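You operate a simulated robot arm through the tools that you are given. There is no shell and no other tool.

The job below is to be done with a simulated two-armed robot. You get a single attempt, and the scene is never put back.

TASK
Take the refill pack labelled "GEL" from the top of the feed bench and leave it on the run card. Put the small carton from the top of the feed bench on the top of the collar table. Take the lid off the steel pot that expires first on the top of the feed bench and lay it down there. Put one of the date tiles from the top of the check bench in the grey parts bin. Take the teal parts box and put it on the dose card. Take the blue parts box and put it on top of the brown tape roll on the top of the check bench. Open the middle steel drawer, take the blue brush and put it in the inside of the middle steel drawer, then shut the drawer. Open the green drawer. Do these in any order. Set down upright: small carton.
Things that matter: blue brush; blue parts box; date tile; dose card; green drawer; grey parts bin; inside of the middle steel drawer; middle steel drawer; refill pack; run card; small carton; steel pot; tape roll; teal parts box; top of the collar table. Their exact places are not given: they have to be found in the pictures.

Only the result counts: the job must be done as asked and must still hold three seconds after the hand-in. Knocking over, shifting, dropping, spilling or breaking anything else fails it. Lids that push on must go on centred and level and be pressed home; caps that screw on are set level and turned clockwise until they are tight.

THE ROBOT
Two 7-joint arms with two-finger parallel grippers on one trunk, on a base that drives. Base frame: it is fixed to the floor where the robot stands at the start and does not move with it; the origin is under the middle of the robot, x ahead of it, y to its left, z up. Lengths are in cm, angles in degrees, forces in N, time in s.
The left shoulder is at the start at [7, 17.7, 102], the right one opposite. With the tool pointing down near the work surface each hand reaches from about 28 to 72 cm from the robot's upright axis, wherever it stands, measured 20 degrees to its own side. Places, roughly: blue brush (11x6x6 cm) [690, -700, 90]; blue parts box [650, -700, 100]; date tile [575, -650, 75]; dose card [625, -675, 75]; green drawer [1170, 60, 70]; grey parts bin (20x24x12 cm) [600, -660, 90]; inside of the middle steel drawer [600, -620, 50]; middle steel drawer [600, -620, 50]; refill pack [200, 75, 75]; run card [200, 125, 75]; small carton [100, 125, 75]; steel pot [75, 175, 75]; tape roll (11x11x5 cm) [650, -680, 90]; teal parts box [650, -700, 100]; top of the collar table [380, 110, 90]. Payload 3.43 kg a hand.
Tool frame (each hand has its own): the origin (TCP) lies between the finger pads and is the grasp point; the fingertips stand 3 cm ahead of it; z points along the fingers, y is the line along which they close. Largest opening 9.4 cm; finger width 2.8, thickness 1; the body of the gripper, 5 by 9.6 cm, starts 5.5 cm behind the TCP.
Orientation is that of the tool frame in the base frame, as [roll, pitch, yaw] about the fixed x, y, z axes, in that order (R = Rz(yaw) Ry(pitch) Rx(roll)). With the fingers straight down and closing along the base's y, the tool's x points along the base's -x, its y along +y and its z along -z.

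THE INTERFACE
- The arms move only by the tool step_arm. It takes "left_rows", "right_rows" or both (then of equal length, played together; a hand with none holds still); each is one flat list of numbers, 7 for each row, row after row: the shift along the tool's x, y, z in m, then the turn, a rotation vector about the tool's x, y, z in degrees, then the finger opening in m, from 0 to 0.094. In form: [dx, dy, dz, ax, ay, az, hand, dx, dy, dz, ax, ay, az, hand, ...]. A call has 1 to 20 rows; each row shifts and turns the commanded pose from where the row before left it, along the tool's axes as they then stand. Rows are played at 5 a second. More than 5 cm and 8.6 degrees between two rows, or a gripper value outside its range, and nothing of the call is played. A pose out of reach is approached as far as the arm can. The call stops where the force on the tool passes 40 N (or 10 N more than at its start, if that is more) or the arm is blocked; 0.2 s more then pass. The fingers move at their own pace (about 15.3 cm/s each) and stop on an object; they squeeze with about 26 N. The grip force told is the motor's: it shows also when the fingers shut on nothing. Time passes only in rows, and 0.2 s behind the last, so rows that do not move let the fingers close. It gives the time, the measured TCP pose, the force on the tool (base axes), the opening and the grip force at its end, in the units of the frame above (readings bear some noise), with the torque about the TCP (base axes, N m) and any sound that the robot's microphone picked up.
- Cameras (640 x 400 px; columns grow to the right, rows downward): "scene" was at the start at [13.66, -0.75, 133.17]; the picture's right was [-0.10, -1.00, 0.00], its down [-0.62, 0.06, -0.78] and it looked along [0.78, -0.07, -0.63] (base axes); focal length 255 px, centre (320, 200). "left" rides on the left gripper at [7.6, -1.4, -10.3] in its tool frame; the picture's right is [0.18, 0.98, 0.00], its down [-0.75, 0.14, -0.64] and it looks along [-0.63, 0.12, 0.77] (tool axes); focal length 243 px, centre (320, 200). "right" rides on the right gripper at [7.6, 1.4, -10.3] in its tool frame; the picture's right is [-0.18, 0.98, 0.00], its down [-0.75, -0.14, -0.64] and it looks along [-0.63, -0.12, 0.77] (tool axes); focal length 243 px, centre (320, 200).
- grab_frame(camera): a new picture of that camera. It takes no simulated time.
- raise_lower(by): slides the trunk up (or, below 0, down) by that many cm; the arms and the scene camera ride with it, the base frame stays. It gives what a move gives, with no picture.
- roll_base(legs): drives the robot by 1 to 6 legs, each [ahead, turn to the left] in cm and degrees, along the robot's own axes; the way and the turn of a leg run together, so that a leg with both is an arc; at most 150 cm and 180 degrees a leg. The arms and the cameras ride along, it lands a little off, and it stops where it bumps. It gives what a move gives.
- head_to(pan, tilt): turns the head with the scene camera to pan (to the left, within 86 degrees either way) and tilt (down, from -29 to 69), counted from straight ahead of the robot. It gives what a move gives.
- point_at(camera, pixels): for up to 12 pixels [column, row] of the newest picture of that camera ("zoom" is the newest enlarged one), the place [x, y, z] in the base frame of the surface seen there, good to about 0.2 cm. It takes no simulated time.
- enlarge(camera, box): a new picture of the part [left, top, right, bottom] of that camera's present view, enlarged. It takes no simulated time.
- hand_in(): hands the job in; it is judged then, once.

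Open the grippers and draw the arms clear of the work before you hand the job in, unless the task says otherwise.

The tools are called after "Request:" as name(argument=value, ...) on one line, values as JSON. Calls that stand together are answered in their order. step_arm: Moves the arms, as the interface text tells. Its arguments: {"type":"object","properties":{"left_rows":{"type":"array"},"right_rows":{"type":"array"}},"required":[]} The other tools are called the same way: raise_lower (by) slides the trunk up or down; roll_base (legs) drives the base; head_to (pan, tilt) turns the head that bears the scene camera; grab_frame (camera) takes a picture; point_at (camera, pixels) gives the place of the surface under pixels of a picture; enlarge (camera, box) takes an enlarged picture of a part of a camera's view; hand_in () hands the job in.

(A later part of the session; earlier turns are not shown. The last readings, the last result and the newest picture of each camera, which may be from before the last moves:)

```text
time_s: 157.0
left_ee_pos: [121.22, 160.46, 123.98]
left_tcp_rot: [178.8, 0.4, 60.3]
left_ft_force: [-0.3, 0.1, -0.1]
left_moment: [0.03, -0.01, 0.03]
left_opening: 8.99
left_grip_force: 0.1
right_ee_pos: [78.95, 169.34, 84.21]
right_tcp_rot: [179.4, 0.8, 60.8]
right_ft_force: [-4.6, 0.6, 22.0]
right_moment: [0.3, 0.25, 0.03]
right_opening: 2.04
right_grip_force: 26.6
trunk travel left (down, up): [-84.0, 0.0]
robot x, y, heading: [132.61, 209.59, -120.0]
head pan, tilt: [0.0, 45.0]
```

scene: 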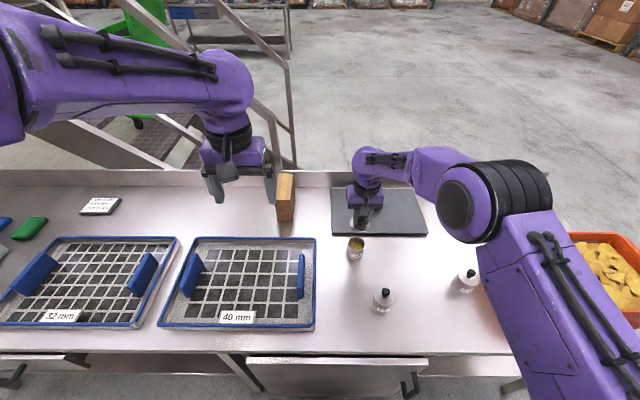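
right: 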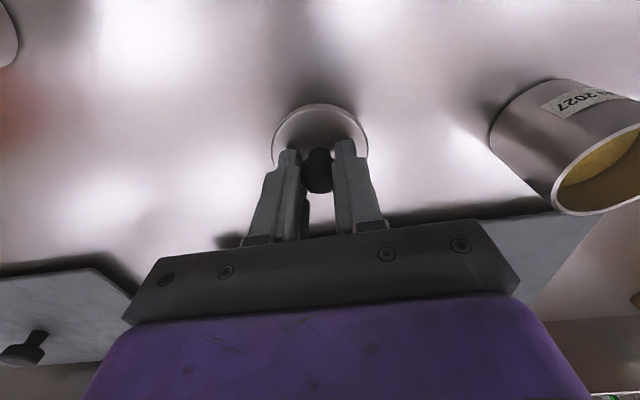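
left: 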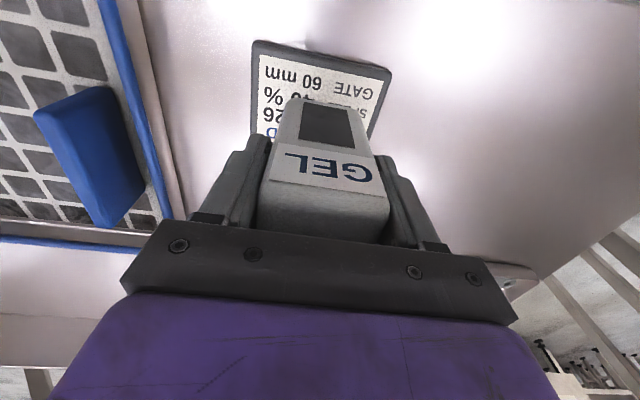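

Contact made (22 N). I release and rise.

Request:
step_arm(right_rows=[0, 0, -0.003, 0, 0, 0, 0.03, 0, 0, 0, 0, 0, 0, 0.05, 0, 0, 0, 0, 0, 0, 0.05, 0, 0, -0.04, 0, 0, 0, 0.05, 0, 0, -0.04, 0, 0, 0, 0.05, 0, 0, -0.04, 0, 0, 0, 0.05, 0, 0, -0.04, 0, 0, 0, 0.05])

Request:
grab_frame(camera="scene")

Request:
enlarge(camera="scene", box=[330, 210, 490, 320])

Request:
enlarge(camera="scene", box=[240, 150, 340, 250])

```text
time_s: 158.6
left_ee_pos: [121.1, 160.2, 123.84]
left_tcp_rot: [178.7, 0.3, 60.3]
left_ft_force: [0.0, 0.6, 0.6]
left_moment: [-0.03, -0.01, -0.02]
left_opening: 8.99
left_grip_force: 0.1
right_ee_pos: [78.95, 169.57, 100.12]
right_tcp_rot: [179.4, 0.5, 60.8]
right_ft_force: [0.1, -0.3, 0.9]
right_moment: [0.0, -0.01, 0.03]
right_opening: 5.01
right_grip_force: 0.0
trunk travel left (down, up): [-84.0, 0.0]
robot x, y, heading: [132.61, 209.36, -120.0]
head pan, tilt: [0.0, 45.0]
```

```text
taken
```

scene: 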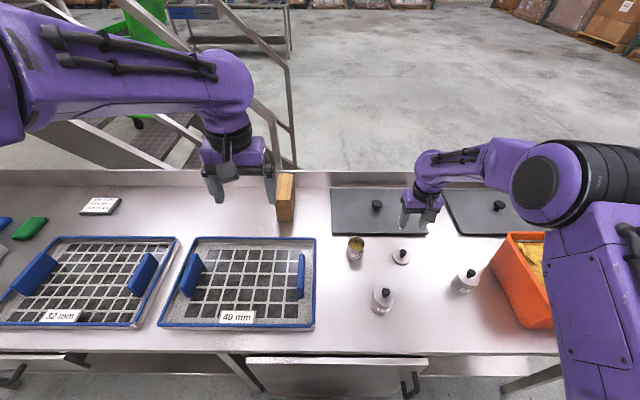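

```text
3.64 times, centred on (410, 265) of scene
```

zoom: 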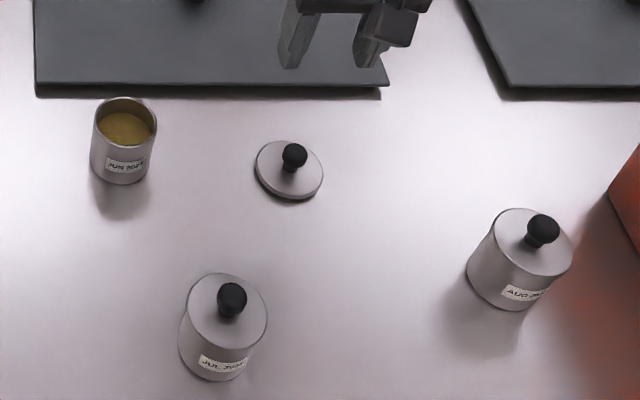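

```text
4.00 times, centred on (290, 200) of scene
```

zoom: 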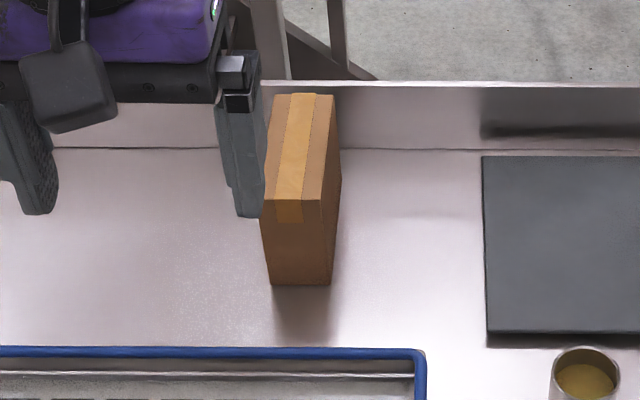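

Lid lies flat. Next the carton: I measure its corners in this zoom.

Request:
point_at(camera="zoom", pixels=[[268, 195], [318, 200], [278, 98], [330, 100], [292, 150], [275, 280], [328, 280], [300, 240], [336, 180], [420, 350], [300, 340]])

```text
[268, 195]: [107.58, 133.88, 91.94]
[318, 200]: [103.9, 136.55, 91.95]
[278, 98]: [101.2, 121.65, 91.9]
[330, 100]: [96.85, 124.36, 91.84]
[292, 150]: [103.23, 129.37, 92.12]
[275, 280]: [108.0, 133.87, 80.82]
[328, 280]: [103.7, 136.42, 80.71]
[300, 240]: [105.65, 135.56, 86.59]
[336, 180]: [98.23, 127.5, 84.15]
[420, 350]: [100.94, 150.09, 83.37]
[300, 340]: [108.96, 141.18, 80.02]
```

Carton centre (102.4,129.1), 14×5×12 cm, front face at about (105.7,135.2). I will grasp its front end with the left hand tilted 30° forward. First I draw the right hand back and up, lower the trunk 10 cm and tilt the left hand.

Request:
step_arm(right_rows=[0, 0, -0.045, 0, 0, 0, 0.05, 0.025, 0, -0.04, 0, 0, 0, 0.05, 0.025, 0, -0.04, 0, 0, 0, 0.05, 0.04, 0, -0.02, 0, 0, 0, 0.05, 0.04, 0, 0, 0, 0, 0, 0.05, 0.04, 0, 0, 0, 0, 0, 0.05], left_rows=[0, 0, 0, 0, -7.5, 0, 0.09, 0, 0, 0, 0, -7.5, 0, 0.09, 0, 0, 0, 0, -7.5, 0, 0.09, 0, 0, 0, 0, -7.5, 0, 0.09, 0, 0, 0, 0, 0, 0, 0.09, 0, 0, 0, 0, 0, 0, 0.09])

Request:
raise_lower(by=-10)

Request:
grab_frame(camera="left")

Request:
grab_frame(camera="scene")

```text
time_s: 160.0
left_ee_pos: [121.06, 160.26, 123.74]
left_tcp_rot: [178.7, 30.4, 59.7]
left_ft_force: [0.0, -0.4, 0.0]
left_moment: [-0.02, 0.0, 0.01]
left_opening: 9.02
left_grip_force: 0.1
right_ee_pos: [87.12, 184.61, 114.52]
right_tcp_rot: [179.4, 0.6, 60.8]
right_ft_force: [1.1, 0.9, -0.2]
right_moment: [-0.03, 0.0, 0.0]
right_opening: 4.98
right_grip_force: 0.0
trunk travel left (down, up): [-84.0, 0.0]
robot x, y, heading: [133.14, 209.28, -120.0]
head pan, tilt: [0.0, 45.0]
```

```text
time_s: 161.3
left_ee_pos: [121.09, 160.18, 113.58]
left_tcp_rot: [178.5, 30.3, 59.6]
left_ft_force: [0.5, -0.2, 0.4]
left_moment: [-0.01, 0.0, 0.01]
left_opening: 8.99
left_grip_force: 0.1
right_ee_pos: [87.11, 184.57, 104.5]
right_tcp_rot: [179.3, 0.4, 60.8]
right_ft_force: [-0.4, -0.2, 0.1]
right_moment: [0.01, -0.01, -0.02]
right_opening: 5.01
right_grip_force: 0.0
trunk travel left (down, up): [-74.0, 10.0]
robot x, y, heading: [132.76, 209.42, -119.8]
head pan, tilt: [0.0, 45.0]
```

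```text
taken
```

left: 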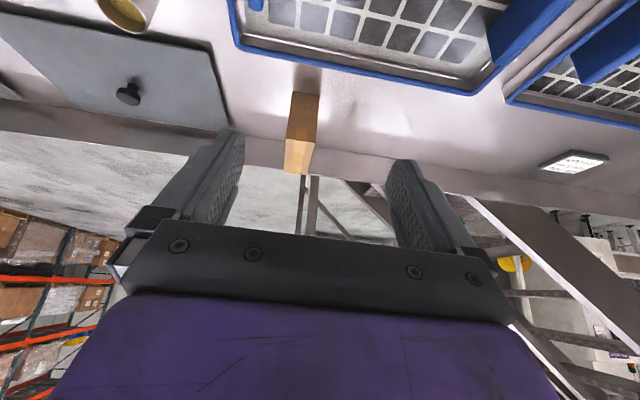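

```text
taken
```

scene: 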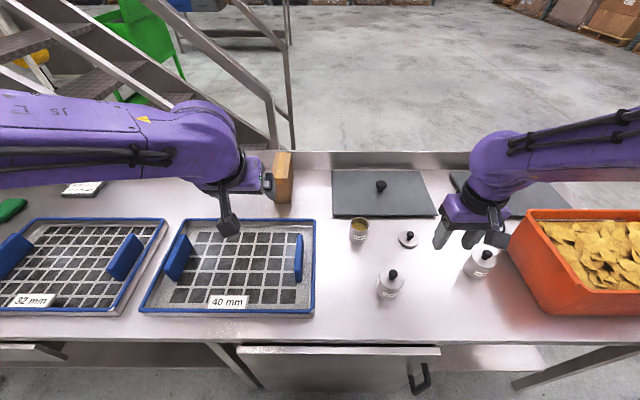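

The tilt is right; carton seen at (300,130). I move to the pre-grasp point.

Request:
step_arm(left_rows=[-0.021, -0.0011, 0.0359, 0, 0, 0, 0.09, -0.021, -0.0011, 0.0359, 0, 0, 0, 0.09, -0.021, -0.0011, 0.0359, 0, 0, 0, 0.09, -0.021, -0.0011, 0.0359, 0, 0, 0, 0.09, -0.021, -0.0011, 0.0359, 0, 0, 0, 0.09, -0.021, -0.0011, 0.0359, 0, 0, 0, 0.09, -0.021, -0.0011, 0.0359, 0, 0, 0, 0.09, 0, 0, 0, 0, 0, 0, 0.09])

Request:
grab_frame(camera="left")

Request:
grab_frame(camera="scene")

```text
time_s: 163.1
left_ee_pos: [108.25, 138.43, 99.52]
left_tcp_rot: [178.6, 30.3, 59.7]
left_ft_force: [0.8, 1.0, 0.5]
left_moment: [0.02, 0.04, -0.03]
left_opening: 9.01
left_grip_force: 0.1
right_ee_pos: [87.2, 184.57, 104.62]
right_tcp_rot: [179.3, 0.4, 60.8]
right_ft_force: [0.5, 0.4, -0.3]
right_moment: [0.0, -0.02, 0.03]
right_opening: 4.98
right_grip_force: 0.2
trunk travel left (down, up): [-74.0, 10.0]
robot x, y, heading: [132.55, 209.3, -119.7]
head pan, tilt: [0.0, 45.0]
```

```text
taken
```

left: 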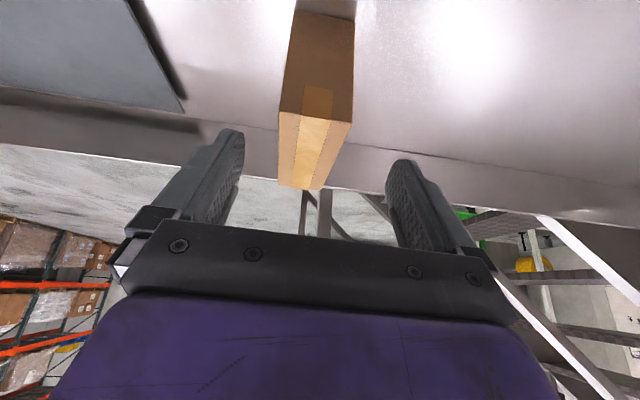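

```text
taken
```

scene: 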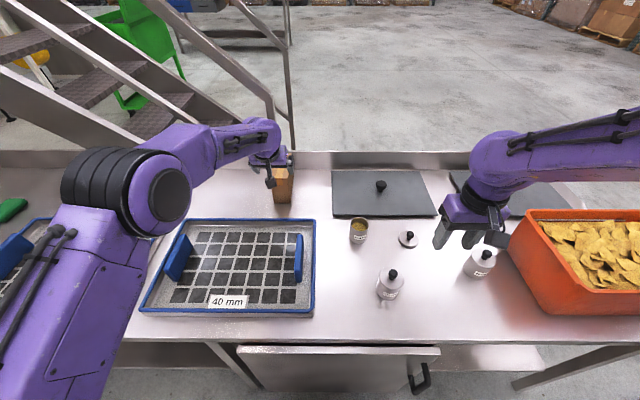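

Carton is centred between the fingers. I advance to (n=166, z≈89.5) and close.

Request:
step_arm(left_rows=[-0.0048, -0.0007, 0.0317, 0, 0, 0, 0.09, -0.0048, -0.0007, 0.0317, 0, 0, 0, 0.09, -0.0048, -0.0007, 0.0317, 0, 0, 0, 0.09, -0.0048, -0.0007, 0.0317, 0, 0, 0, 0.09, 0, 0, 0, 0, 0, 0, 0.09])

Request:
grab_frame(camera="left")

```text
time_s: 164.3
left_ee_pos: [107.39, 134.13, 91.82]
left_tcp_rot: [178.6, 30.8, 59.7]
left_ft_force: [-6.8, -2.3, 21.2]
left_moment: [0.22, 0.99, 0.26]
left_opening: 9.27
left_grip_force: 2.6
left hand out of reach, approached as far as the arm can: row 3, 4
right_ee_pos: [87.14, 184.72, 104.63]
right_tcp_rot: [179.3, 0.5, 60.8]
right_ft_force: [0.7, -1.2, 0.1]
right_moment: [-0.01, -0.03, 0.02]
right_opening: 5.02
right_grip_force: 0.0
trunk travel left (down, up): [-74.0, 10.0]
robot x, y, heading: [132.42, 208.87, -120.0]
head pan, tilt: [0.0, 45.0]
```

```text
taken
```

left: 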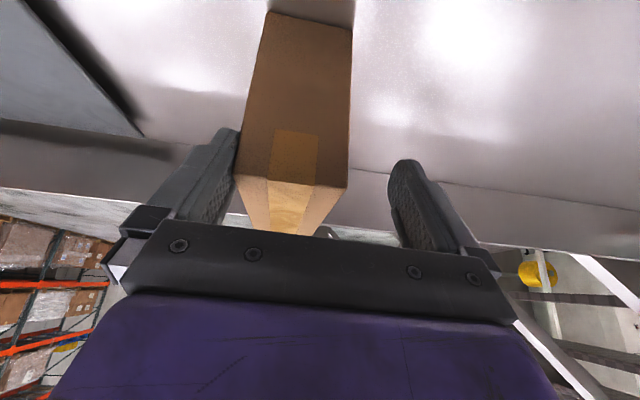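

The arm is near its limit and drifted sideways; the finger touches the carton. I back off along the tool axis.

Request:
step_arm(left_rows=[0, 0, -0.03, 0, 0, 0, 0.094, 0, 0, -0.03, 0, 0, 0, 0.094, 0, 0, -0.03, 0, 0, 0, 0.094])

Request:
grab_frame(camera="left")

Request:
grab_frame(camera="scene")

```text
time_s: 165.1
left_ee_pos: [109.61, 138.03, 99.09]
left_tcp_rot: [178.5, 30.2, 59.6]
left_ft_force: [-0.1, 0.5, 0.5]
left_moment: [0.03, 0.01, 0.01]
left_opening: 9.39
left_grip_force: 0.0
right_ee_pos: [87.05, 184.53, 104.57]
right_tcp_rot: [179.3, 0.4, 60.7]
right_ft_force: [-0.6, -0.3, -1.0]
right_moment: [0.0, 0.01, 0.0]
right_opening: 4.98
right_grip_force: 0.1
trunk travel left (down, up): [-74.0, 10.0]
robot x, y, heading: [132.69, 209.29, -119.9]
head pan, tilt: [0.0, 45.0]
```

```text
taken
```

left: 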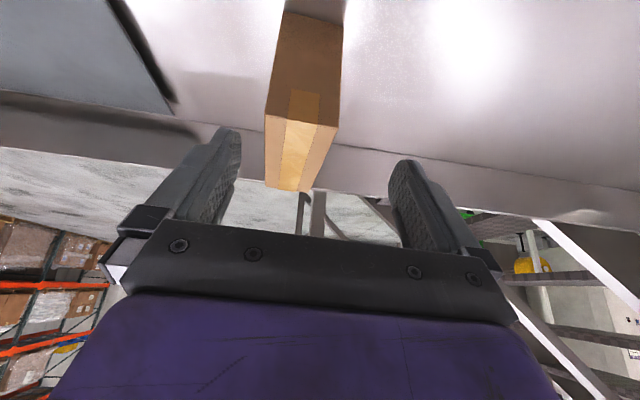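

```text
taken
```

scene: 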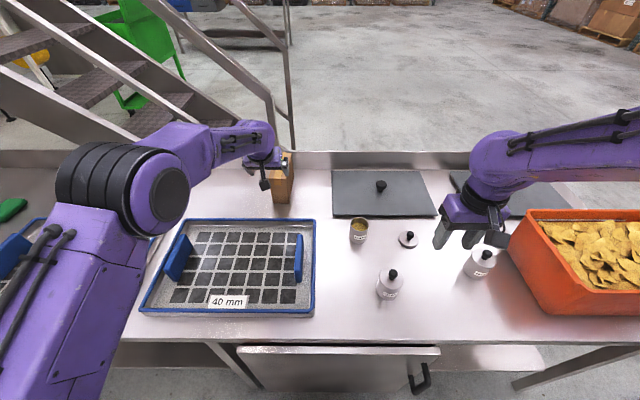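

Carton is undisturbed. I back off slightly, recentre, and increase the tilt to 45°, lowering the trunk 6 cm more (right hand raised meanwhile).

Request:
step_arm(left_rows=[0.0185, -0.0095, -0.028, 0, 0, 0, 0.094, 0.0185, -0.0095, -0.028, 0, 0, 0, 0.094, 0, 0, 0, 0, -7.5, 0, 0.094, 0, 0, 0, 0, -7.5, 0, 0.094, 0, 0, 0, 0, 0, 0, 0.094], right_rows=[0, 0, -0.03, 0, 0, 0, 0.05, 0, 0, -0.03, 0, 0, 0, 0.05, 0, 0, -0.03, 0, 0, 0, 0.05, 0, 0, 0, 0, 0, 0, 0.05, 0, 0, 0, 0, 0, 0, 0.05])

Request:
raise_lower(by=-6)

Request:
grab_frame(camera="left")

Request:
grab_frame(camera="scene")

```text
time_s: 166.3
left_ee_pos: [111.54, 143.5, 102.22]
left_tcp_rot: [179.7, 45.2, 61.0]
left_ft_force: [0.4, -0.7, 0.6]
left_moment: [0.0, 0.01, 0.01]
left_opening: 9.41
left_grip_force: 0.0
right_ee_pos: [87.34, 184.48, 113.52]
right_tcp_rot: [178.4, 0.4, 60.7]
right_ft_force: [-0.1, -1.3, 0.8]
right_moment: [-0.01, 0.04, -0.01]
right_opening: 4.98
right_grip_force: 0.0
trunk travel left (down, up): [-74.0, 10.0]
robot x, y, heading: [133.28, 209.37, -119.9]
head pan, tilt: [0.0, 45.0]
```

```text
time_s: 167.3
left_ee_pos: [111.36, 143.65, 96.21]
left_tcp_rot: [179.5, 45.3, 61.0]
left_ft_force: [0.4, 0.2, 0.4]
left_moment: [-0.01, 0.02, 0.0]
left_opening: 9.38
left_grip_force: 0.1
right_ee_pos: [87.04, 184.71, 107.43]
right_tcp_rot: [178.4, 0.3, 60.5]
right_ft_force: [0.3, 0.1, 0.7]
right_moment: [-0.03, 0.0, 0.03]
right_opening: 5.01
right_grip_force: 0.2
trunk travel left (down, up): [-68.0, 16.0]
robot x, y, heading: [132.51, 209.37, -119.8]
head pan, tilt: [0.0, 45.0]
```

```text
taken
```

left: 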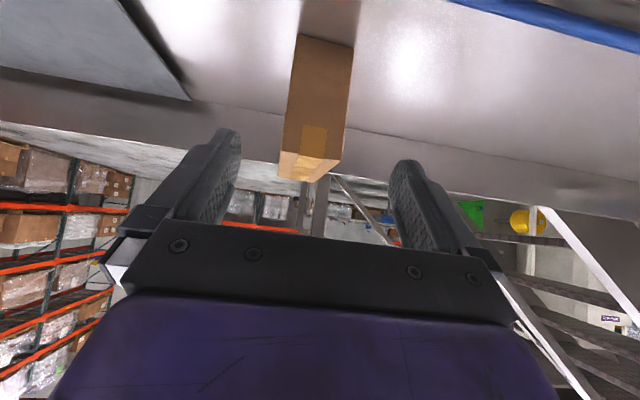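

```text
taken
```

scene: 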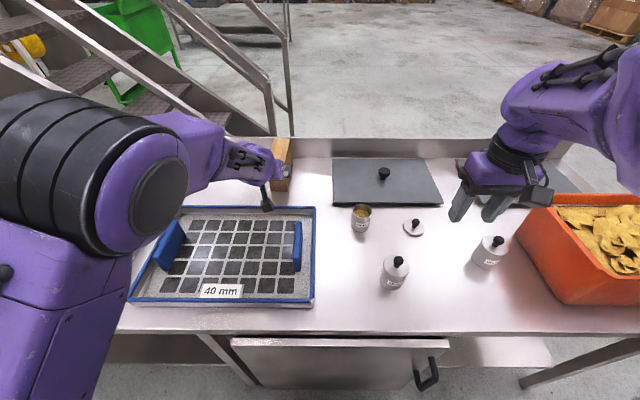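

Carton centred at (316,110). I advance most of the way and check.

Request:
step_arm(left_rows=[-0.0068, -0.0005, 0.0286, 0, 0, 0, 0.094, -0.0068, -0.0005, 0.0286, 0, 0, 0, 0.094, -0.0068, -0.0005, 0.0286, 0, 0, 0, 0.094, 0, 0, 0, 0, 0, 0, 0.094])

Request:
grab_frame(camera="left")

```text
time_s: 168.3
left_ee_pos: [107.17, 137.67, 91.57]
left_tcp_rot: [178.1, 45.3, 59.0]
left_ft_force: [0.6, 0.1, 0.2]
left_moment: [0.03, 0.0, 0.02]
left_opening: 9.38
left_grip_force: 0.0
right_ee_pos: [87.02, 184.78, 107.63]
right_tcp_rot: [178.3, 0.4, 60.6]
right_ft_force: [0.1, 0.5, 0.2]
right_moment: [-0.05, 0.0, -0.01]
right_opening: 5.0
right_grip_force: 0.2
trunk travel left (down, up): [-68.0, 16.0]
robot x, y, heading: [132.5, 209.02, -119.8]
head pan, tilt: [0.0, 45.0]
```

```text
taken
```

left: 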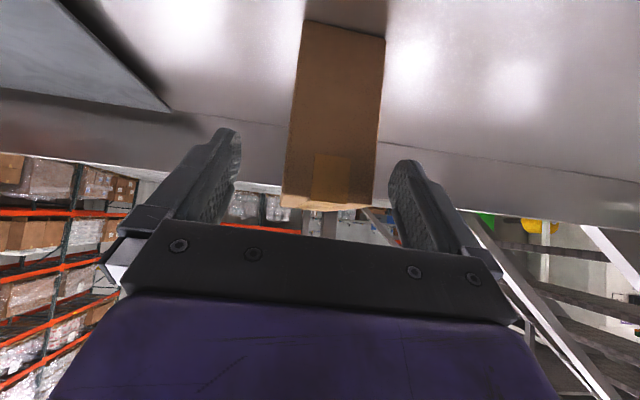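

The carton lies about 0.9 cm to the tool's +y. I correct and advance the last bit.

Request:
step_arm(left_rows=[0, 0.009, 0, 0, 0, 0, 0.094, -0.0068, 0, 0.0286, 0, 0, 0, 0.094, 0, 0, 0, 0, 0, 0, 0.094])

Request:
grab_frame(camera="left")

```text
time_s: 169.1
left_ee_pos: [106.52, 134.98, 90.21]
left_tcp_rot: [178.2, 45.3, 59.1]
left_ft_force: [-0.2, -0.6, 0.7]
left_moment: [0.0, -0.03, 0.03]
left_opening: 9.38
left_grip_force: 0.0
right_ee_pos: [87.04, 184.65, 107.52]
right_tcp_rot: [178.3, 0.5, 60.7]
right_ft_force: [0.2, 0.5, -0.6]
right_moment: [0.01, -0.01, 0.04]
right_opening: 5.0
right_grip_force: 0.0
trunk travel left (down, up): [-68.0, 16.0]
robot x, y, heading: [132.52, 209.2, -119.7]
head pan, tilt: [0.0, 45.0]
```

```text
taken
```

left: 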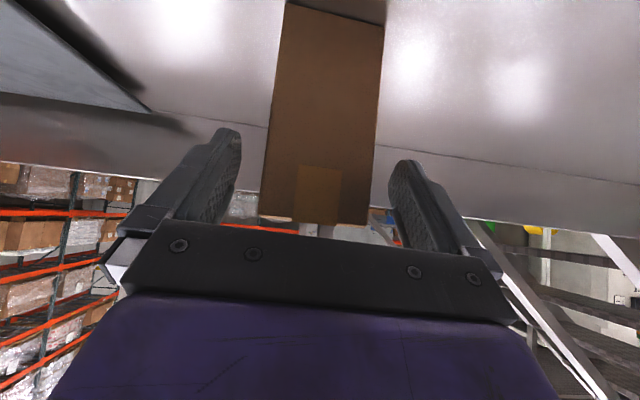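

Carton between the fingers; another 2.8 cm along the axis, then close.

Request:
step_arm(left_rows=[-0.004, 0, 0.028, 0, 0, 0, 0.094, 0, 0, 0, 0, 0, 0, 0.094])

Request:
grab_frame(camera="left")

```text
time_s: 169.7
left_ee_pos: [105.69, 132.98, 88.6]
left_tcp_rot: [178.1, 45.4, 59.1]
left_ft_force: [-0.8, 0.1, -0.1]
left_moment: [0.02, -0.02, -0.02]
left_opening: 9.41
left_grip_force: 0.0
right_ee_pos: [87.15, 184.73, 107.54]
right_tcp_rot: [178.3, 0.5, 60.6]
right_ft_force: [1.5, 1.1, 0.4]
right_moment: [-0.06, 0.02, 0.0]
right_opening: 5.01
right_grip_force: 0.1
trunk travel left (down, up): [-68.0, 16.0]
robot x, y, heading: [132.58, 209.52, -119.6]
head pan, tilt: [0.0, 45.0]
```

```text
taken
```

left: 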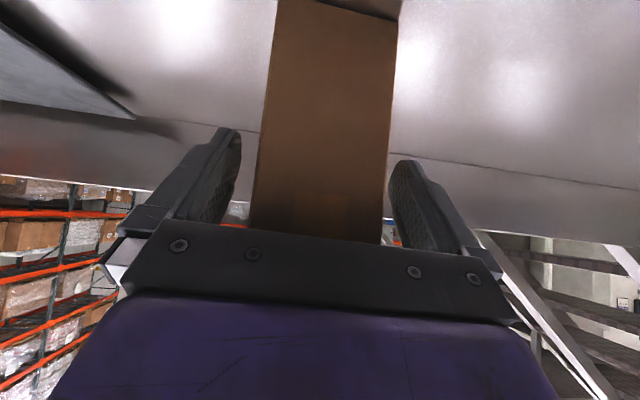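

Position good; I close the fingers.

Request:
step_arm(left_rows=[0, 0, 0, 0, 0, 0, 0.07, 0, 0, 0, 0, 0, 0, 0.05, 0, 0, 0, 0, 0, 0, 0.03, 0, 0, 0, 0, 0, 0, 0.02, 0, 0, 0, 0, 0, 0, 0.02])

Request:
grab_frame(camera="left")

```text
time_s: 170.9
left_ee_pos: [105.51, 132.97, 88.42]
left_tcp_rot: [178.2, 45.3, 59.1]
left_ft_force: [-0.7, 1.4, -0.4]
left_moment: [0.12, 0.25, -0.15]
left_opening: 6.54
left_grip_force: 25.6
right_ee_pos: [87.04, 184.69, 107.34]
right_tcp_rot: [178.3, 0.4, 60.6]
right_ft_force: [0.4, 0.8, 0.6]
right_moment: [0.03, 0.01, 0.0]
right_opening: 5.0
right_grip_force: 0.1
trunk travel left (down, up): [-68.0, 16.0]
robot x, y, heading: [132.72, 209.15, -119.9]
head pan, tilt: [0.0, 45.0]
```

```text
taken
```

left: 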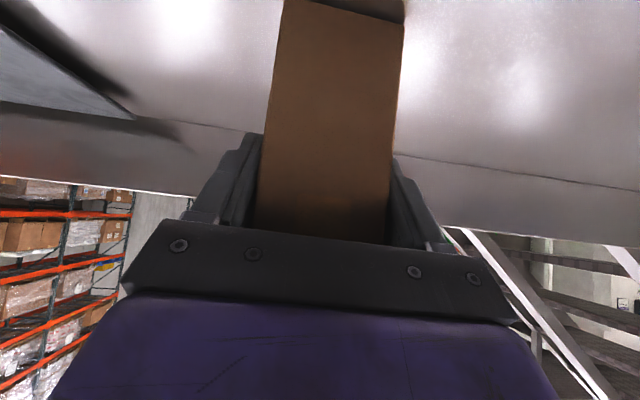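

Held. I lift straight up a little, then up and back.

Request:
step_arm(left_rows=[-0.0071, 0, -0.0071, 0, 0, 0, 0.02, -0.0141, 0, -0.0141, 0, 0, 0, 0.02, -0.007, 0, -0.035, 0, 0, 0, 0.02, -0.007, 0, -0.035, 0, 0, 0, 0.02, 0, 0, -0.035, 0, 0, 0, 0.02, 0, 0, -0.035, 0, 0, 0, 0.02])

Request:
grab_frame(camera="left")

Request:
grab_frame(camera="scene")

```text
time_s: 172.3
left_ee_pos: [109.85, 141.21, 102.22]
left_tcp_rot: [178.2, 45.3, 59.0]
left_ft_force: [0.6, 0.1, -4.0]
left_moment: [0.15, -0.12, -0.01]
left_opening: 6.43
left_grip_force: 26.3
right_ee_pos: [87.05, 184.7, 107.41]
right_tcp_rot: [178.3, 0.6, 60.6]
right_ft_force: [-0.3, 0.9, 0.0]
right_moment: [-0.04, 0.05, 0.04]
right_opening: 5.0
right_grip_force: 0.0
trunk travel left (down, up): [-68.0, 16.0]
robot x, y, heading: [132.78, 209.32, -120.1]
head pan, tilt: [0.0, 45.0]
```

```text
taken
```

left: 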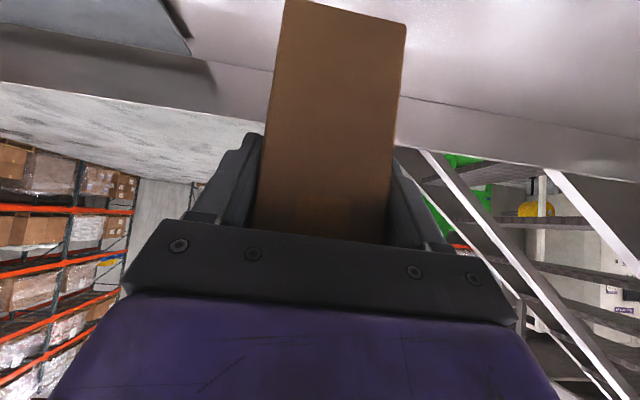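

```text
taken
```

scene: 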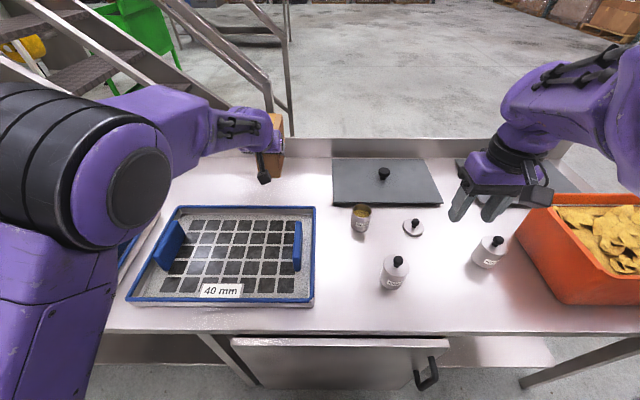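

Carton is firmly held. I raise the trunk and retract the arm towards the robot.

Request:
raise_lower(by=16)

Request:
step_arm(left_rows=[0.034, 0, -0.034, 0, 0, 0, 0.02, 0.034, 0, -0.034, 0, 0, 0, 0.02, 0.034, 0, -0.034, 0, 0, 0, 0.02, 0.034, 0, -0.034, 0, 0, 0, 0.02, 0.03, 0, -0.03, 0, 0, 0, 0.02, 0, 0, 0, 0, 0, 0, 0.02])

Request:
grab_frame(camera="scene")

```text
time_s: 174.1
left_ee_pos: [109.84, 140.78, 118.01]
left_tcp_rot: [178.1, 45.2, 59.1]
left_ft_force: [-0.8, 0.4, -4.6]
left_moment: [0.19, -0.07, 0.01]
left_opening: 6.43
left_grip_force: 25.6
right_ee_pos: [87.11, 184.62, 123.43]
right_tcp_rot: [178.3, 0.3, 60.5]
right_ft_force: [-0.2, 0.3, 0.3]
right_moment: [0.01, 0.0, 0.0]
right_opening: 5.0
right_grip_force: 0.0
trunk travel left (down, up): [-84.0, 0.0]
robot x, y, heading: [132.45, 209.16, -119.8]
head pan, tilt: [0.0, 45.0]
```

```text
time_s: 175.5
left_ee_pos: [117.53, 154.39, 118.03]
left_tcp_rot: [178.2, 45.2, 59.1]
left_ft_force: [0.5, 0.5, -4.8]
left_moment: [0.19, -0.11, -0.02]
left_opening: 6.43
left_grip_force: 26.1
left hand out of reach, approached as far as the arm can: row 4, 5
right_ee_pos: [87.07, 184.76, 123.37]
right_tcp_rot: [178.3, 0.4, 60.7]
right_ft_force: [0.0, -0.3, 0.3]
right_moment: [0.0, 0.04, 0.0]
right_opening: 5.01
right_grip_force: 0.0
trunk travel left (down, up): [-84.0, 0.0]
robot x, y, heading: [132.69, 209.5, -119.9]
head pan, tilt: [0.0, 45.0]
```

```text
taken
```

scene: 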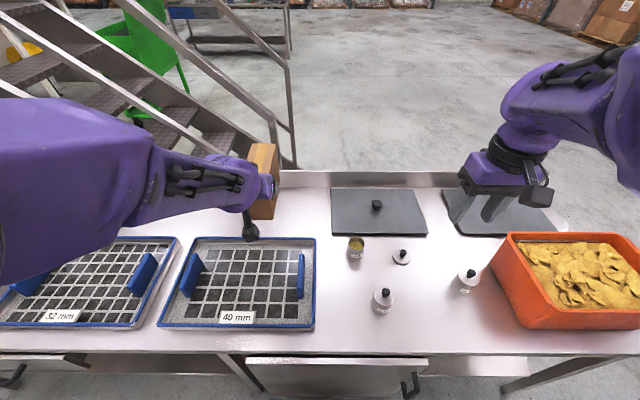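

Next to the collar table: I back off the bench, turn left and drive along the aisle.

Request:
roll_base(legs=[[-15, 0], [0, 90], [100, 0], [70, 0]])

Request:
head_to(pan=0, tilt=35)

Request:
grab_frame(camera="scene")

```text
time_s: 188.9
left_ee_pos: [342.56, 122.13, 118.01]
left_tcp_rot: [178.2, 45.2, 149.0]
left_ft_force: [-0.7, 0.8, -4.4]
left_moment: [0.12, 0.18, -0.01]
left_opening: 6.44
left_grip_force: 25.9
right_ee_pos: [312.2, 91.61, 123.36]
right_tcp_rot: [178.3, 0.4, 150.5]
right_ft_force: [0.4, -0.3, -0.2]
right_moment: [-0.03, -0.01, 0.01]
right_opening: 5.02
right_grip_force: 0.0
trunk travel left (down, up): [-84.0, 0.0]
robot x, y, heading: [287.73, 137.02, -29.9]
head pan, tilt: [0.0, 45.0]
```

```text
time_s: 189.7
left_ee_pos: [342.82, 121.88, 117.97]
left_tcp_rot: [178.2, 45.2, 148.9]
left_ft_force: [-0.5, 0.1, -3.2]
left_moment: [0.13, 0.19, 0.0]
left_opening: 6.42
left_grip_force: 25.7
right_ee_pos: [312.3, 91.51, 123.41]
right_tcp_rot: [178.1, 0.4, 150.4]
right_ft_force: [0.2, -0.7, -0.1]
right_moment: [-0.02, -0.02, -0.02]
right_opening: 5.0
right_grip_force: 0.0
trunk travel left (down, up): [-84.0, 0.0]
robot x, y, heading: [287.62, 137.48, -30.2]
head pan, tilt: [0.0, 35.0]
```

```text
taken
```

scene: 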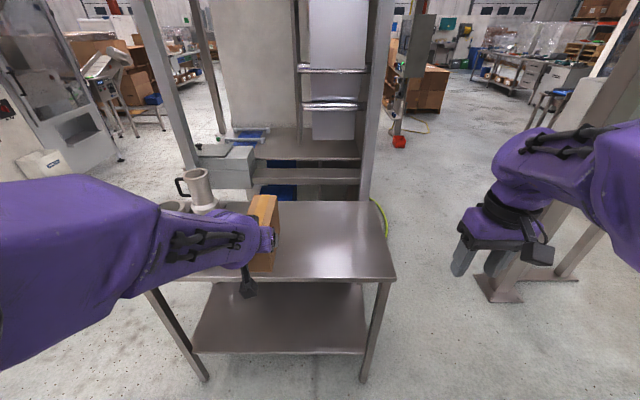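

The collar table is ahead with free room on its right half. I measure it.

Request:
point_at(camera="scene", pixels=[[395, 276], [165, 283], [383, 205], [300, 204], [340, 240], [320, 260], [200, 200], [205, 180], [310, 230], [230, 270]])

Request:
enlarge(camera="scene", box=[130, 150, 410, 300])

```text
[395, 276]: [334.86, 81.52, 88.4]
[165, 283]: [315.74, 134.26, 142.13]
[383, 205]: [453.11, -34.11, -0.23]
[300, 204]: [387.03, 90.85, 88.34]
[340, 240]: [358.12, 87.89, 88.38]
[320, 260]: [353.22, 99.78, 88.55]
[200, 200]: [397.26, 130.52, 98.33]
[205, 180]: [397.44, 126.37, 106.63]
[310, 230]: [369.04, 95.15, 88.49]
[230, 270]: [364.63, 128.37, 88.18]
```

```text
2.29 times, centred on (270, 225) of scene
```

zoom: 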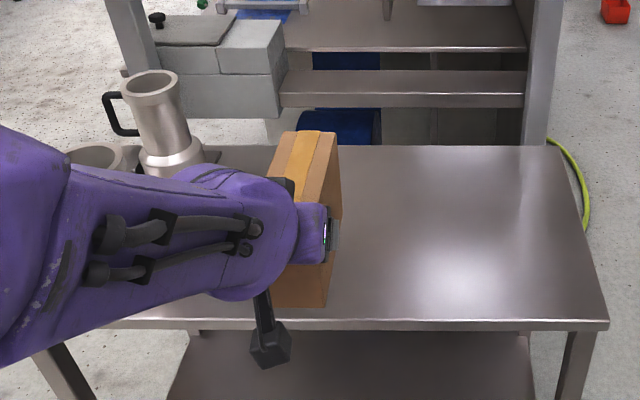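

Table top z 88.4, near edge at d≈249. I drive 27 cm nearer so the carton comes over the table's free middle.

Request:
roll_base(legs=[[27, 0]])

Request:
grab_frame(camera="left")

Request:
head_to(pan=0, tilt=48)

Request:
grab_frame(camera="scene")

```text
time_s: 191.6
left_ee_pos: [366.09, 108.73, 118.05]
left_tcp_rot: [178.2, 45.3, 149.0]
left_ft_force: [0.0, 0.3, -3.5]
left_moment: [0.1, 0.2, -0.04]
left_opening: 6.42
left_grip_force: 25.8
right_ee_pos: [335.7, 78.23, 123.41]
right_tcp_rot: [178.0, 0.4, 150.5]
right_ft_force: [0.0, 0.4, 0.0]
right_moment: [-0.01, -0.03, 0.01]
right_opening: 4.96
right_grip_force: 0.0
trunk travel left (down, up): [-84.0, 0.0]
robot x, y, heading: [311.49, 124.0, -29.6]
head pan, tilt: [0.0, 35.0]
```

```text
taken
```

left: 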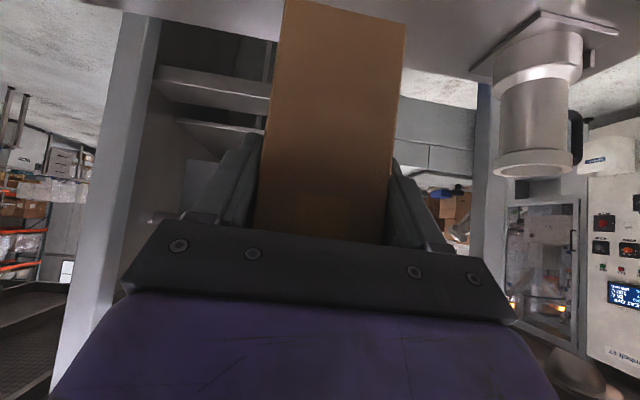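

```text
time_s: 192.3
left_ee_pos: [366.29, 108.62, 118.04]
left_tcp_rot: [178.2, 45.1, 149.1]
left_ft_force: [-0.3, -0.8, -3.6]
left_moment: [0.1, 0.21, 0.0]
left_opening: 6.45
left_grip_force: 26.1
right_ee_pos: [335.91, 78.24, 123.44]
right_tcp_rot: [178.0, 0.3, 150.5]
right_ft_force: [0.7, -0.3, 0.5]
right_moment: [0.0, 0.01, -0.02]
right_opening: 4.99
right_grip_force: 0.0
trunk travel left (down, up): [-84.0, 0.0]
robot x, y, heading: [311.42, 123.81, -29.8]
head pan, tilt: [0.0, 48.0]
```

```text
taken
```

scene: 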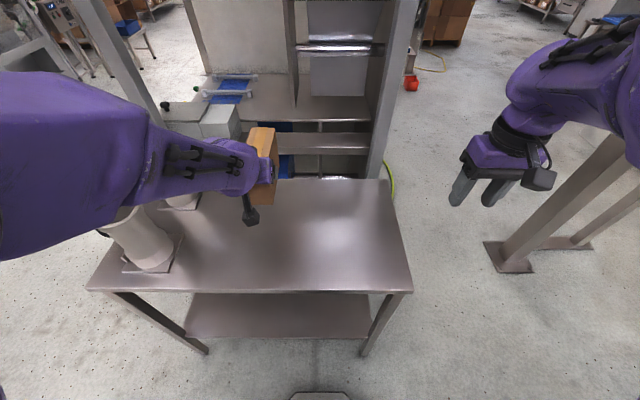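

I measure the jug plate's edge and the free table area.

Request:
point_at(camera="scene", pixels=[[178, 243], [172, 268], [300, 235], [260, 245], [400, 285], [200, 205], [320, 396], [300, 200], [270, 280], [255, 160]])

```text
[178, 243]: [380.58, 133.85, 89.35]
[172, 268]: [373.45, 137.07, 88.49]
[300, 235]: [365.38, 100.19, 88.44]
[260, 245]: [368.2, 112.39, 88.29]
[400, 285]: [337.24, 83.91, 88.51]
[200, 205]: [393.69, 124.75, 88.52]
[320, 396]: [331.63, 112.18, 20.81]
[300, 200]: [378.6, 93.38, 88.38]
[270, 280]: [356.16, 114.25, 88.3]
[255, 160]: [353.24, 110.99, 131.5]
```

Base front is only ~24 cm ahead of the axis. I shift the hand 7 cm right and lower the trunk 18 cm.

Request:
step_arm(left_rows=[0, -0.035, 0, 0, 0, 0, 0.02, 0, -0.035, 0, 0, 0, 0, 0.02])

Request:
raise_lower(by=-18)

Request:
grab_frame(camera="scene")

Request:
enlarge(camera="scene", box=[200, 120, 360, 260])

```text
time_s: 192.9
left_ee_pos: [363.2, 102.63, 118.38]
left_tcp_rot: [-179.3, 45.0, 151.7]
left_ft_force: [0.1, 0.2, -3.6]
left_moment: [0.1, 0.21, 0.01]
left_opening: 6.44
left_grip_force: 25.1
right_ee_pos: [335.77, 78.02, 123.39]
right_tcp_rot: [178.0, 0.4, 150.5]
right_ft_force: [-0.3, 0.6, 0.2]
right_moment: [0.01, 0.02, -0.02]
right_opening: 5.01
right_grip_force: 0.1
trunk travel left (down, up): [-84.0, 0.0]
robot x, y, heading: [311.52, 123.95, -29.8]
head pan, tilt: [0.0, 48.0]
```

```text
time_s: 194.9
left_ee_pos: [362.83, 102.52, 100.57]
left_tcp_rot: [-179.2, 45.3, 151.3]
left_ft_force: [-0.3, -0.2, -3.7]
left_moment: [0.09, 0.18, 0.04]
left_opening: 6.43
left_grip_force: 26.1
right_ee_pos: [335.81, 78.26, 105.36]
right_tcp_rot: [178.1, 0.4, 150.5]
right_ft_force: [-0.6, 0.2, 0.4]
right_moment: [-0.04, 0.02, -0.07]
right_opening: 5.01
right_grip_force: 0.1
trunk travel left (down, up): [-66.0, 18.0]
robot x, y, heading: [311.19, 123.83, -29.8]
head pan, tilt: [0.0, 48.0]
```

```text
taken
```

scene: 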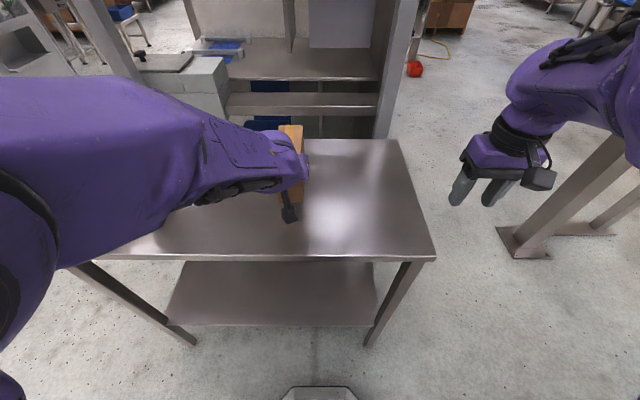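

```text
2.86 times, centred on (280, 190) of scene
```

zoom: 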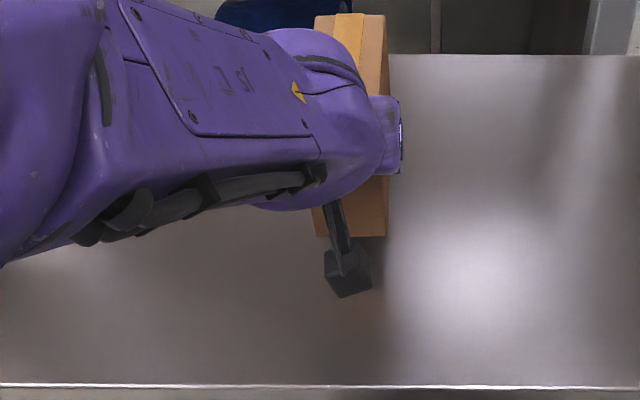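

Carton is over the table; TCP 100.6, contact expected at about 96.8. I lower gently.

Request:
step_arm(left_rows=[0.0106, 0, 0.0106, 0, 0, 0, 0.02, 0.0106, 0, 0.0106, 0, 0, 0, 0.02, 0.0028, 0, 0.0028, 0, 0, 0, 0.02, 0, 0, 0, 0, 0, 0, 0.02])

```text
time_s: 195.9
left_ee_pos: [363.04, 102.3, 97.53]
left_tcp_rot: [-178.5, 45.7, 151.9]
left_ft_force: [-1.3, 0.1, -3.1]
left_moment: [0.07, 0.19, 0.02]
left_opening: 6.44
left_grip_force: 25.8
right_ee_pos: [335.79, 78.11, 105.49]
right_tcp_rot: [178.2, 0.4, 150.5]
right_ft_force: [0.8, 0.8, 0.5]
right_moment: [-0.01, 0.01, -0.02]
right_opening: 4.99
right_grip_force: 0.1
trunk travel left (down, up): [-66.0, 18.0]
robot x, y, heading: [311.39, 123.86, -29.8]
head pan, tilt: [0.0, 48.0]
```

The hand's roll has drifted about 3°. I try to correct it before contact.

Request:
step_arm(left_rows=[0, 0, 0, -3, 0, 0, 0.02, 0, 0, 0, 0, 0, 0, 0.02])

Request:
grab_frame(camera="left")

```text
time_s: 196.5
left_ee_pos: [363.29, 102.68, 97.42]
left_tcp_rot: [178.4, 45.5, 152.2]
left_ft_force: [1.6, 0.3, -3.2]
left_moment: [0.11, 0.19, -0.01]
left_opening: 6.44
left_grip_force: 25.5
right_ee_pos: [335.91, 78.17, 105.37]
right_tcp_rot: [178.0, 0.5, 150.5]
right_ft_force: [-0.1, -0.5, -0.6]
right_moment: [0.0, 0.02, -0.04]
right_opening: 4.99
right_grip_force: 0.1
trunk travel left (down, up): [-66.0, 18.0]
robot x, y, heading: [311.19, 124.22, -30.0]
head pan, tilt: [0.0, 48.0]
```

```text
taken
```

left: 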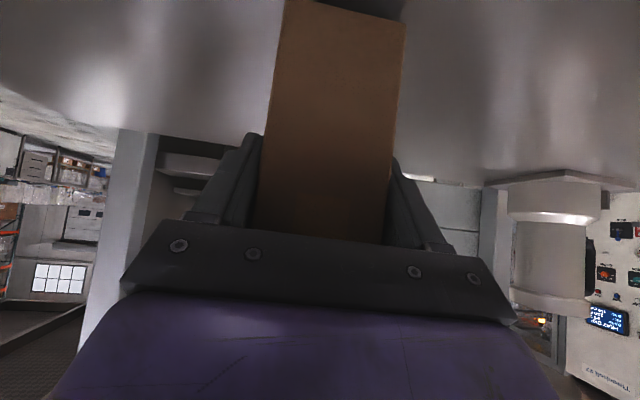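

Roll restored to 178.4. I lower in small steps until contact.

Request:
step_arm(left_rows=[0.0021, 0, 0.0021, 0, 0, 0, 0.02, 0.0021, 0, 0.0021, 0, 0, 0, 0.02, 0, 0, 0, 0, 0, 0, 0.02])

```text
time_s: 197.3
left_ee_pos: [363.36, 102.62, 97.16]
left_tcp_rot: [178.7, 45.6, 152.4]
left_ft_force: [0.0, -1.1, -1.6]
left_moment: [-0.19, 0.05, -0.18]
left_opening: 6.43
left_grip_force: 26.5
right_ee_pos: [335.94, 78.06, 105.41]
right_tcp_rot: [178.1, 0.4, 150.5]
right_ft_force: [0.3, -0.1, 1.2]
right_moment: [-0.02, -0.02, 0.0]
right_opening: 4.98
right_grip_force: 0.1
trunk travel left (down, up): [-66.0, 18.0]
robot x, y, heading: [311.72, 123.74, -29.8]
head pan, tilt: [0.0, 48.0]
```

Contact is beginning (moment changed). A few millimetres more.

Request:
step_arm(left_rows=[0.0014, 0, 0.0014, 0, 0, 0, 0.02, 0.0014, 0, 0.0014, 0, 0, 0, 0.02, 0, 0, 0, 0, 0, 0, 0.02])

```text
time_s: 198.1
left_ee_pos: [363.18, 102.63, 97.02]
left_tcp_rot: [178.9, 46.1, 152.6]
left_ft_force: [-0.5, -3.3, 12.2]
left_moment: [-0.83, -0.08, -0.32]
left_opening: 6.46
left_grip_force: 26.5
right_ee_pos: [335.62, 78.2, 105.5]
right_tcp_rot: [178.0, 0.5, 150.5]
right_ft_force: [0.2, 0.7, -0.4]
right_moment: [0.0, 0.01, 0.01]
right_opening: 5.0
right_grip_force: 0.0
trunk travel left (down, up): [-66.0, 18.0]
robot x, y, heading: [311.7, 123.75, -30.1]
head pan, tilt: [0.0, 48.0]
```

Resting on the table with 12 N. I open the fingers slowly.

Request:
step_arm(left_rows=[0, 0, 0, 0, 0, 0, 0.064, 0, 0, 0, 0, 0, 0, 0.066, 0, 0, 0, 0, 0, 0, 0.07, 0, 0, 0, 0, 0, 0, 0.094, 0, 0, 0, 0, 0, 0, 0.094])

Request:
grab_frame(camera="left")

```text
time_s: 199.3
left_ee_pos: [363.21, 102.85, 96.4]
left_tcp_rot: [178.9, 45.3, 152.7]
left_ft_force: [1.0, 0.0, -0.3]
left_moment: [0.04, -0.01, 0.01]
left_opening: 9.39
left_grip_force: 0.1
right_ee_pos: [335.83, 78.12, 105.32]
right_tcp_rot: [178.1, 0.5, 150.4]
right_ft_force: [-0.2, -0.1, -0.9]
right_moment: [0.01, -0.04, 0.01]
right_opening: 4.99
right_grip_force: 0.1
trunk travel left (down, up): [-66.0, 18.0]
robot x, y, heading: [311.33, 123.92, -29.9]
head pan, tilt: [0.0, 48.0]
```

```text
taken
```

left: 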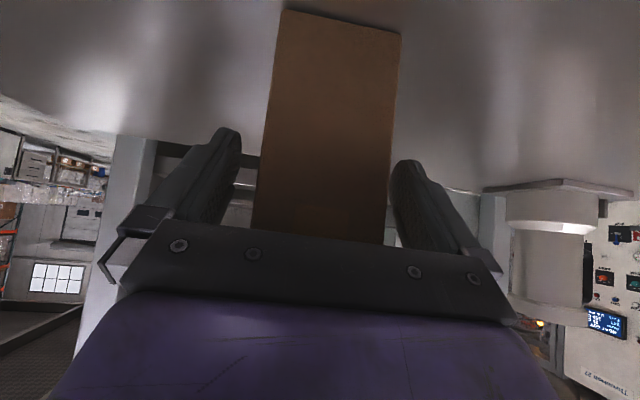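

Released and standing. I centre the fingers slightly and withdraw along the tool axis.

Request:
step_arm(left_rows=[0, 0.004, 0, 0, 0, 0, 0.094, 0, 0, -0.02, 0, 0, 0, 0.094, 0, 0, -0.03, 0, 0, 0, 0.094, 0, 0, -0.03, 0, 0, 0, 0.094, 0, 0, -0.03, 0, 0, 0, 0.094])

Request:
grab_frame(camera="left")

Request:
grab_frame(camera="scene")

```text
time_s: 200.5
left_ee_pos: [355.66, 106.31, 103.4]
left_tcp_rot: [175.0, 45.4, 149.0]
left_ft_force: [-0.2, 0.1, 0.6]
left_moment: [0.0, -0.02, 0.01]
left_opening: 9.41
left_grip_force: 0.0
right_ee_pos: [335.71, 78.25, 105.56]
right_tcp_rot: [178.1, 0.5, 150.5]
right_ft_force: [0.3, -0.1, -0.1]
right_moment: [-0.04, 0.02, -0.04]
right_opening: 5.0
right_grip_force: 0.0
trunk travel left (down, up): [-66.0, 18.0]
robot x, y, heading: [311.5, 123.88, -29.8]
head pan, tilt: [0.0, 48.0]
```

```text
taken
```

left: 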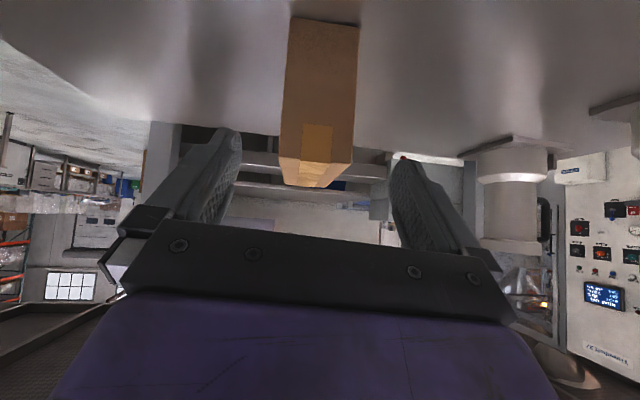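

```text
taken
```

scene: 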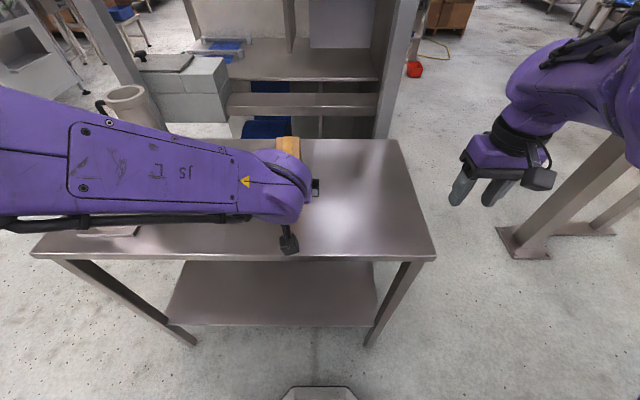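

Carton stands upright on the table. I back away, raise the trunk and restore the left hand to vertical.

Request:
roll_base(legs=[[-40, 0]])

Request:
raise_lower(by=18)

Request:
step_arm(left_rows=[0, 0, 0, 2.5, 7.5, 0, 0.094, 0, 0, 0, 2.5, 7.5, 0, 0.094, 0, 0, 0, 0, 7.5, 0, 0.094, 0, 0, 0, 0, 7.5, 0, 0.094, 0, 0, 0, 0, 7.5, 0, 0.094, 0, 0, 0, 0, 7.5, 0, 0.094, 0, 0, 0, 0, 0, 0, 0.094])

Request:
head_to(pan=0, tilt=30)

Request:
grab_frame(camera="scene")

```text
time_s: 203.0
left_ee_pos: [321.04, 126.24, 103.39]
left_tcp_rot: [175.2, 45.1, 149.1]
left_ft_force: [-0.3, 0.6, -0.3]
left_moment: [-0.01, -0.03, 0.02]
left_opening: 9.37
left_grip_force: 0.2
right_ee_pos: [300.91, 98.2, 105.52]
right_tcp_rot: [178.1, 0.4, 150.6]
right_ft_force: [0.4, -0.1, -0.1]
right_moment: [0.0, -0.02, -0.02]
right_opening: 5.0
right_grip_force: 0.1
trunk travel left (down, up): [-66.0, 18.0]
robot x, y, heading: [276.38, 143.74, -29.6]
head pan, tilt: [0.0, 48.0]
```

```text
time_s: 205.0
left_ee_pos: [321.03, 126.25, 121.22]
left_tcp_rot: [175.0, 45.2, 149.2]
left_ft_force: [-0.8, -0.2, -0.1]
left_moment: [0.01, -0.01, 0.03]
left_opening: 9.39
left_grip_force: 0.1
right_ee_pos: [301.01, 98.16, 123.43]
right_tcp_rot: [178.1, 0.3, 150.7]
right_ft_force: [0.3, 0.3, -0.3]
right_moment: [0.02, -0.02, -0.01]
right_opening: 4.99
right_grip_force: 0.0
trunk travel left (down, up): [-84.0, 0.0]
robot x, y, heading: [276.39, 143.87, -29.5]
head pan, tilt: [0.0, 48.0]
```

```text
time_s: 206.6
left_ee_pos: [320.84, 126.41, 121.17]
left_tcp_rot: [-179.5, 0.2, 149.6]
left_ft_force: [-0.6, -0.4, -0.4]
left_moment: [-0.01, -0.01, 0.03]
left_opening: 9.43
left_grip_force: 0.1
right_ee_pos: [300.98, 98.14, 123.46]
right_tcp_rot: [178.1, 0.4, 150.7]
right_ft_force: [0.0, -0.4, 0.0]
right_moment: [0.01, -0.02, 0.04]
right_opening: 4.99
right_grip_force: 0.1
trunk travel left (down, up): [-84.0, 0.0]
robot x, y, heading: [276.51, 143.5, -29.7]
head pan, tilt: [0.0, 48.0]
```

```text
time_s: 207.4
left_ee_pos: [321.09, 126.39, 121.24]
left_tcp_rot: [-179.4, 0.3, 149.6]
left_ft_force: [-0.4, 0.8, 1.2]
left_moment: [0.01, -0.02, 0.02]
left_opening: 9.42
left_grip_force: 0.1
right_ee_pos: [301.04, 98.08, 123.42]
right_tcp_rot: [178.1, 0.3, 150.7]
right_ft_force: [0.7, -0.2, -0.3]
right_moment: [-0.01, 0.0, -0.03]
right_opening: 5.0
right_grip_force: 0.0
trunk travel left (down, up): [-84.0, 0.0]
robot x, y, heading: [276.8, 143.89, -29.6]
head pan, tilt: [0.0, 30.0]
```

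```text
taken
```

scene: 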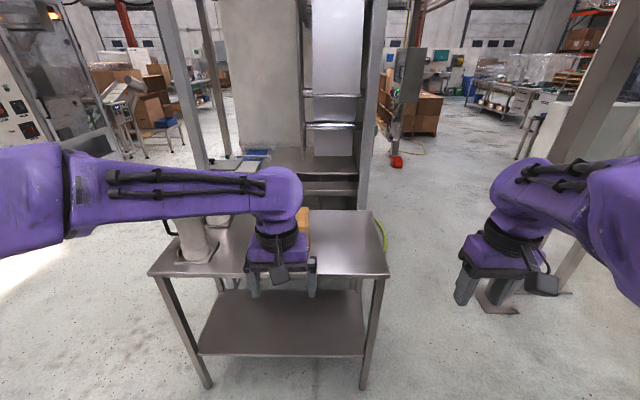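

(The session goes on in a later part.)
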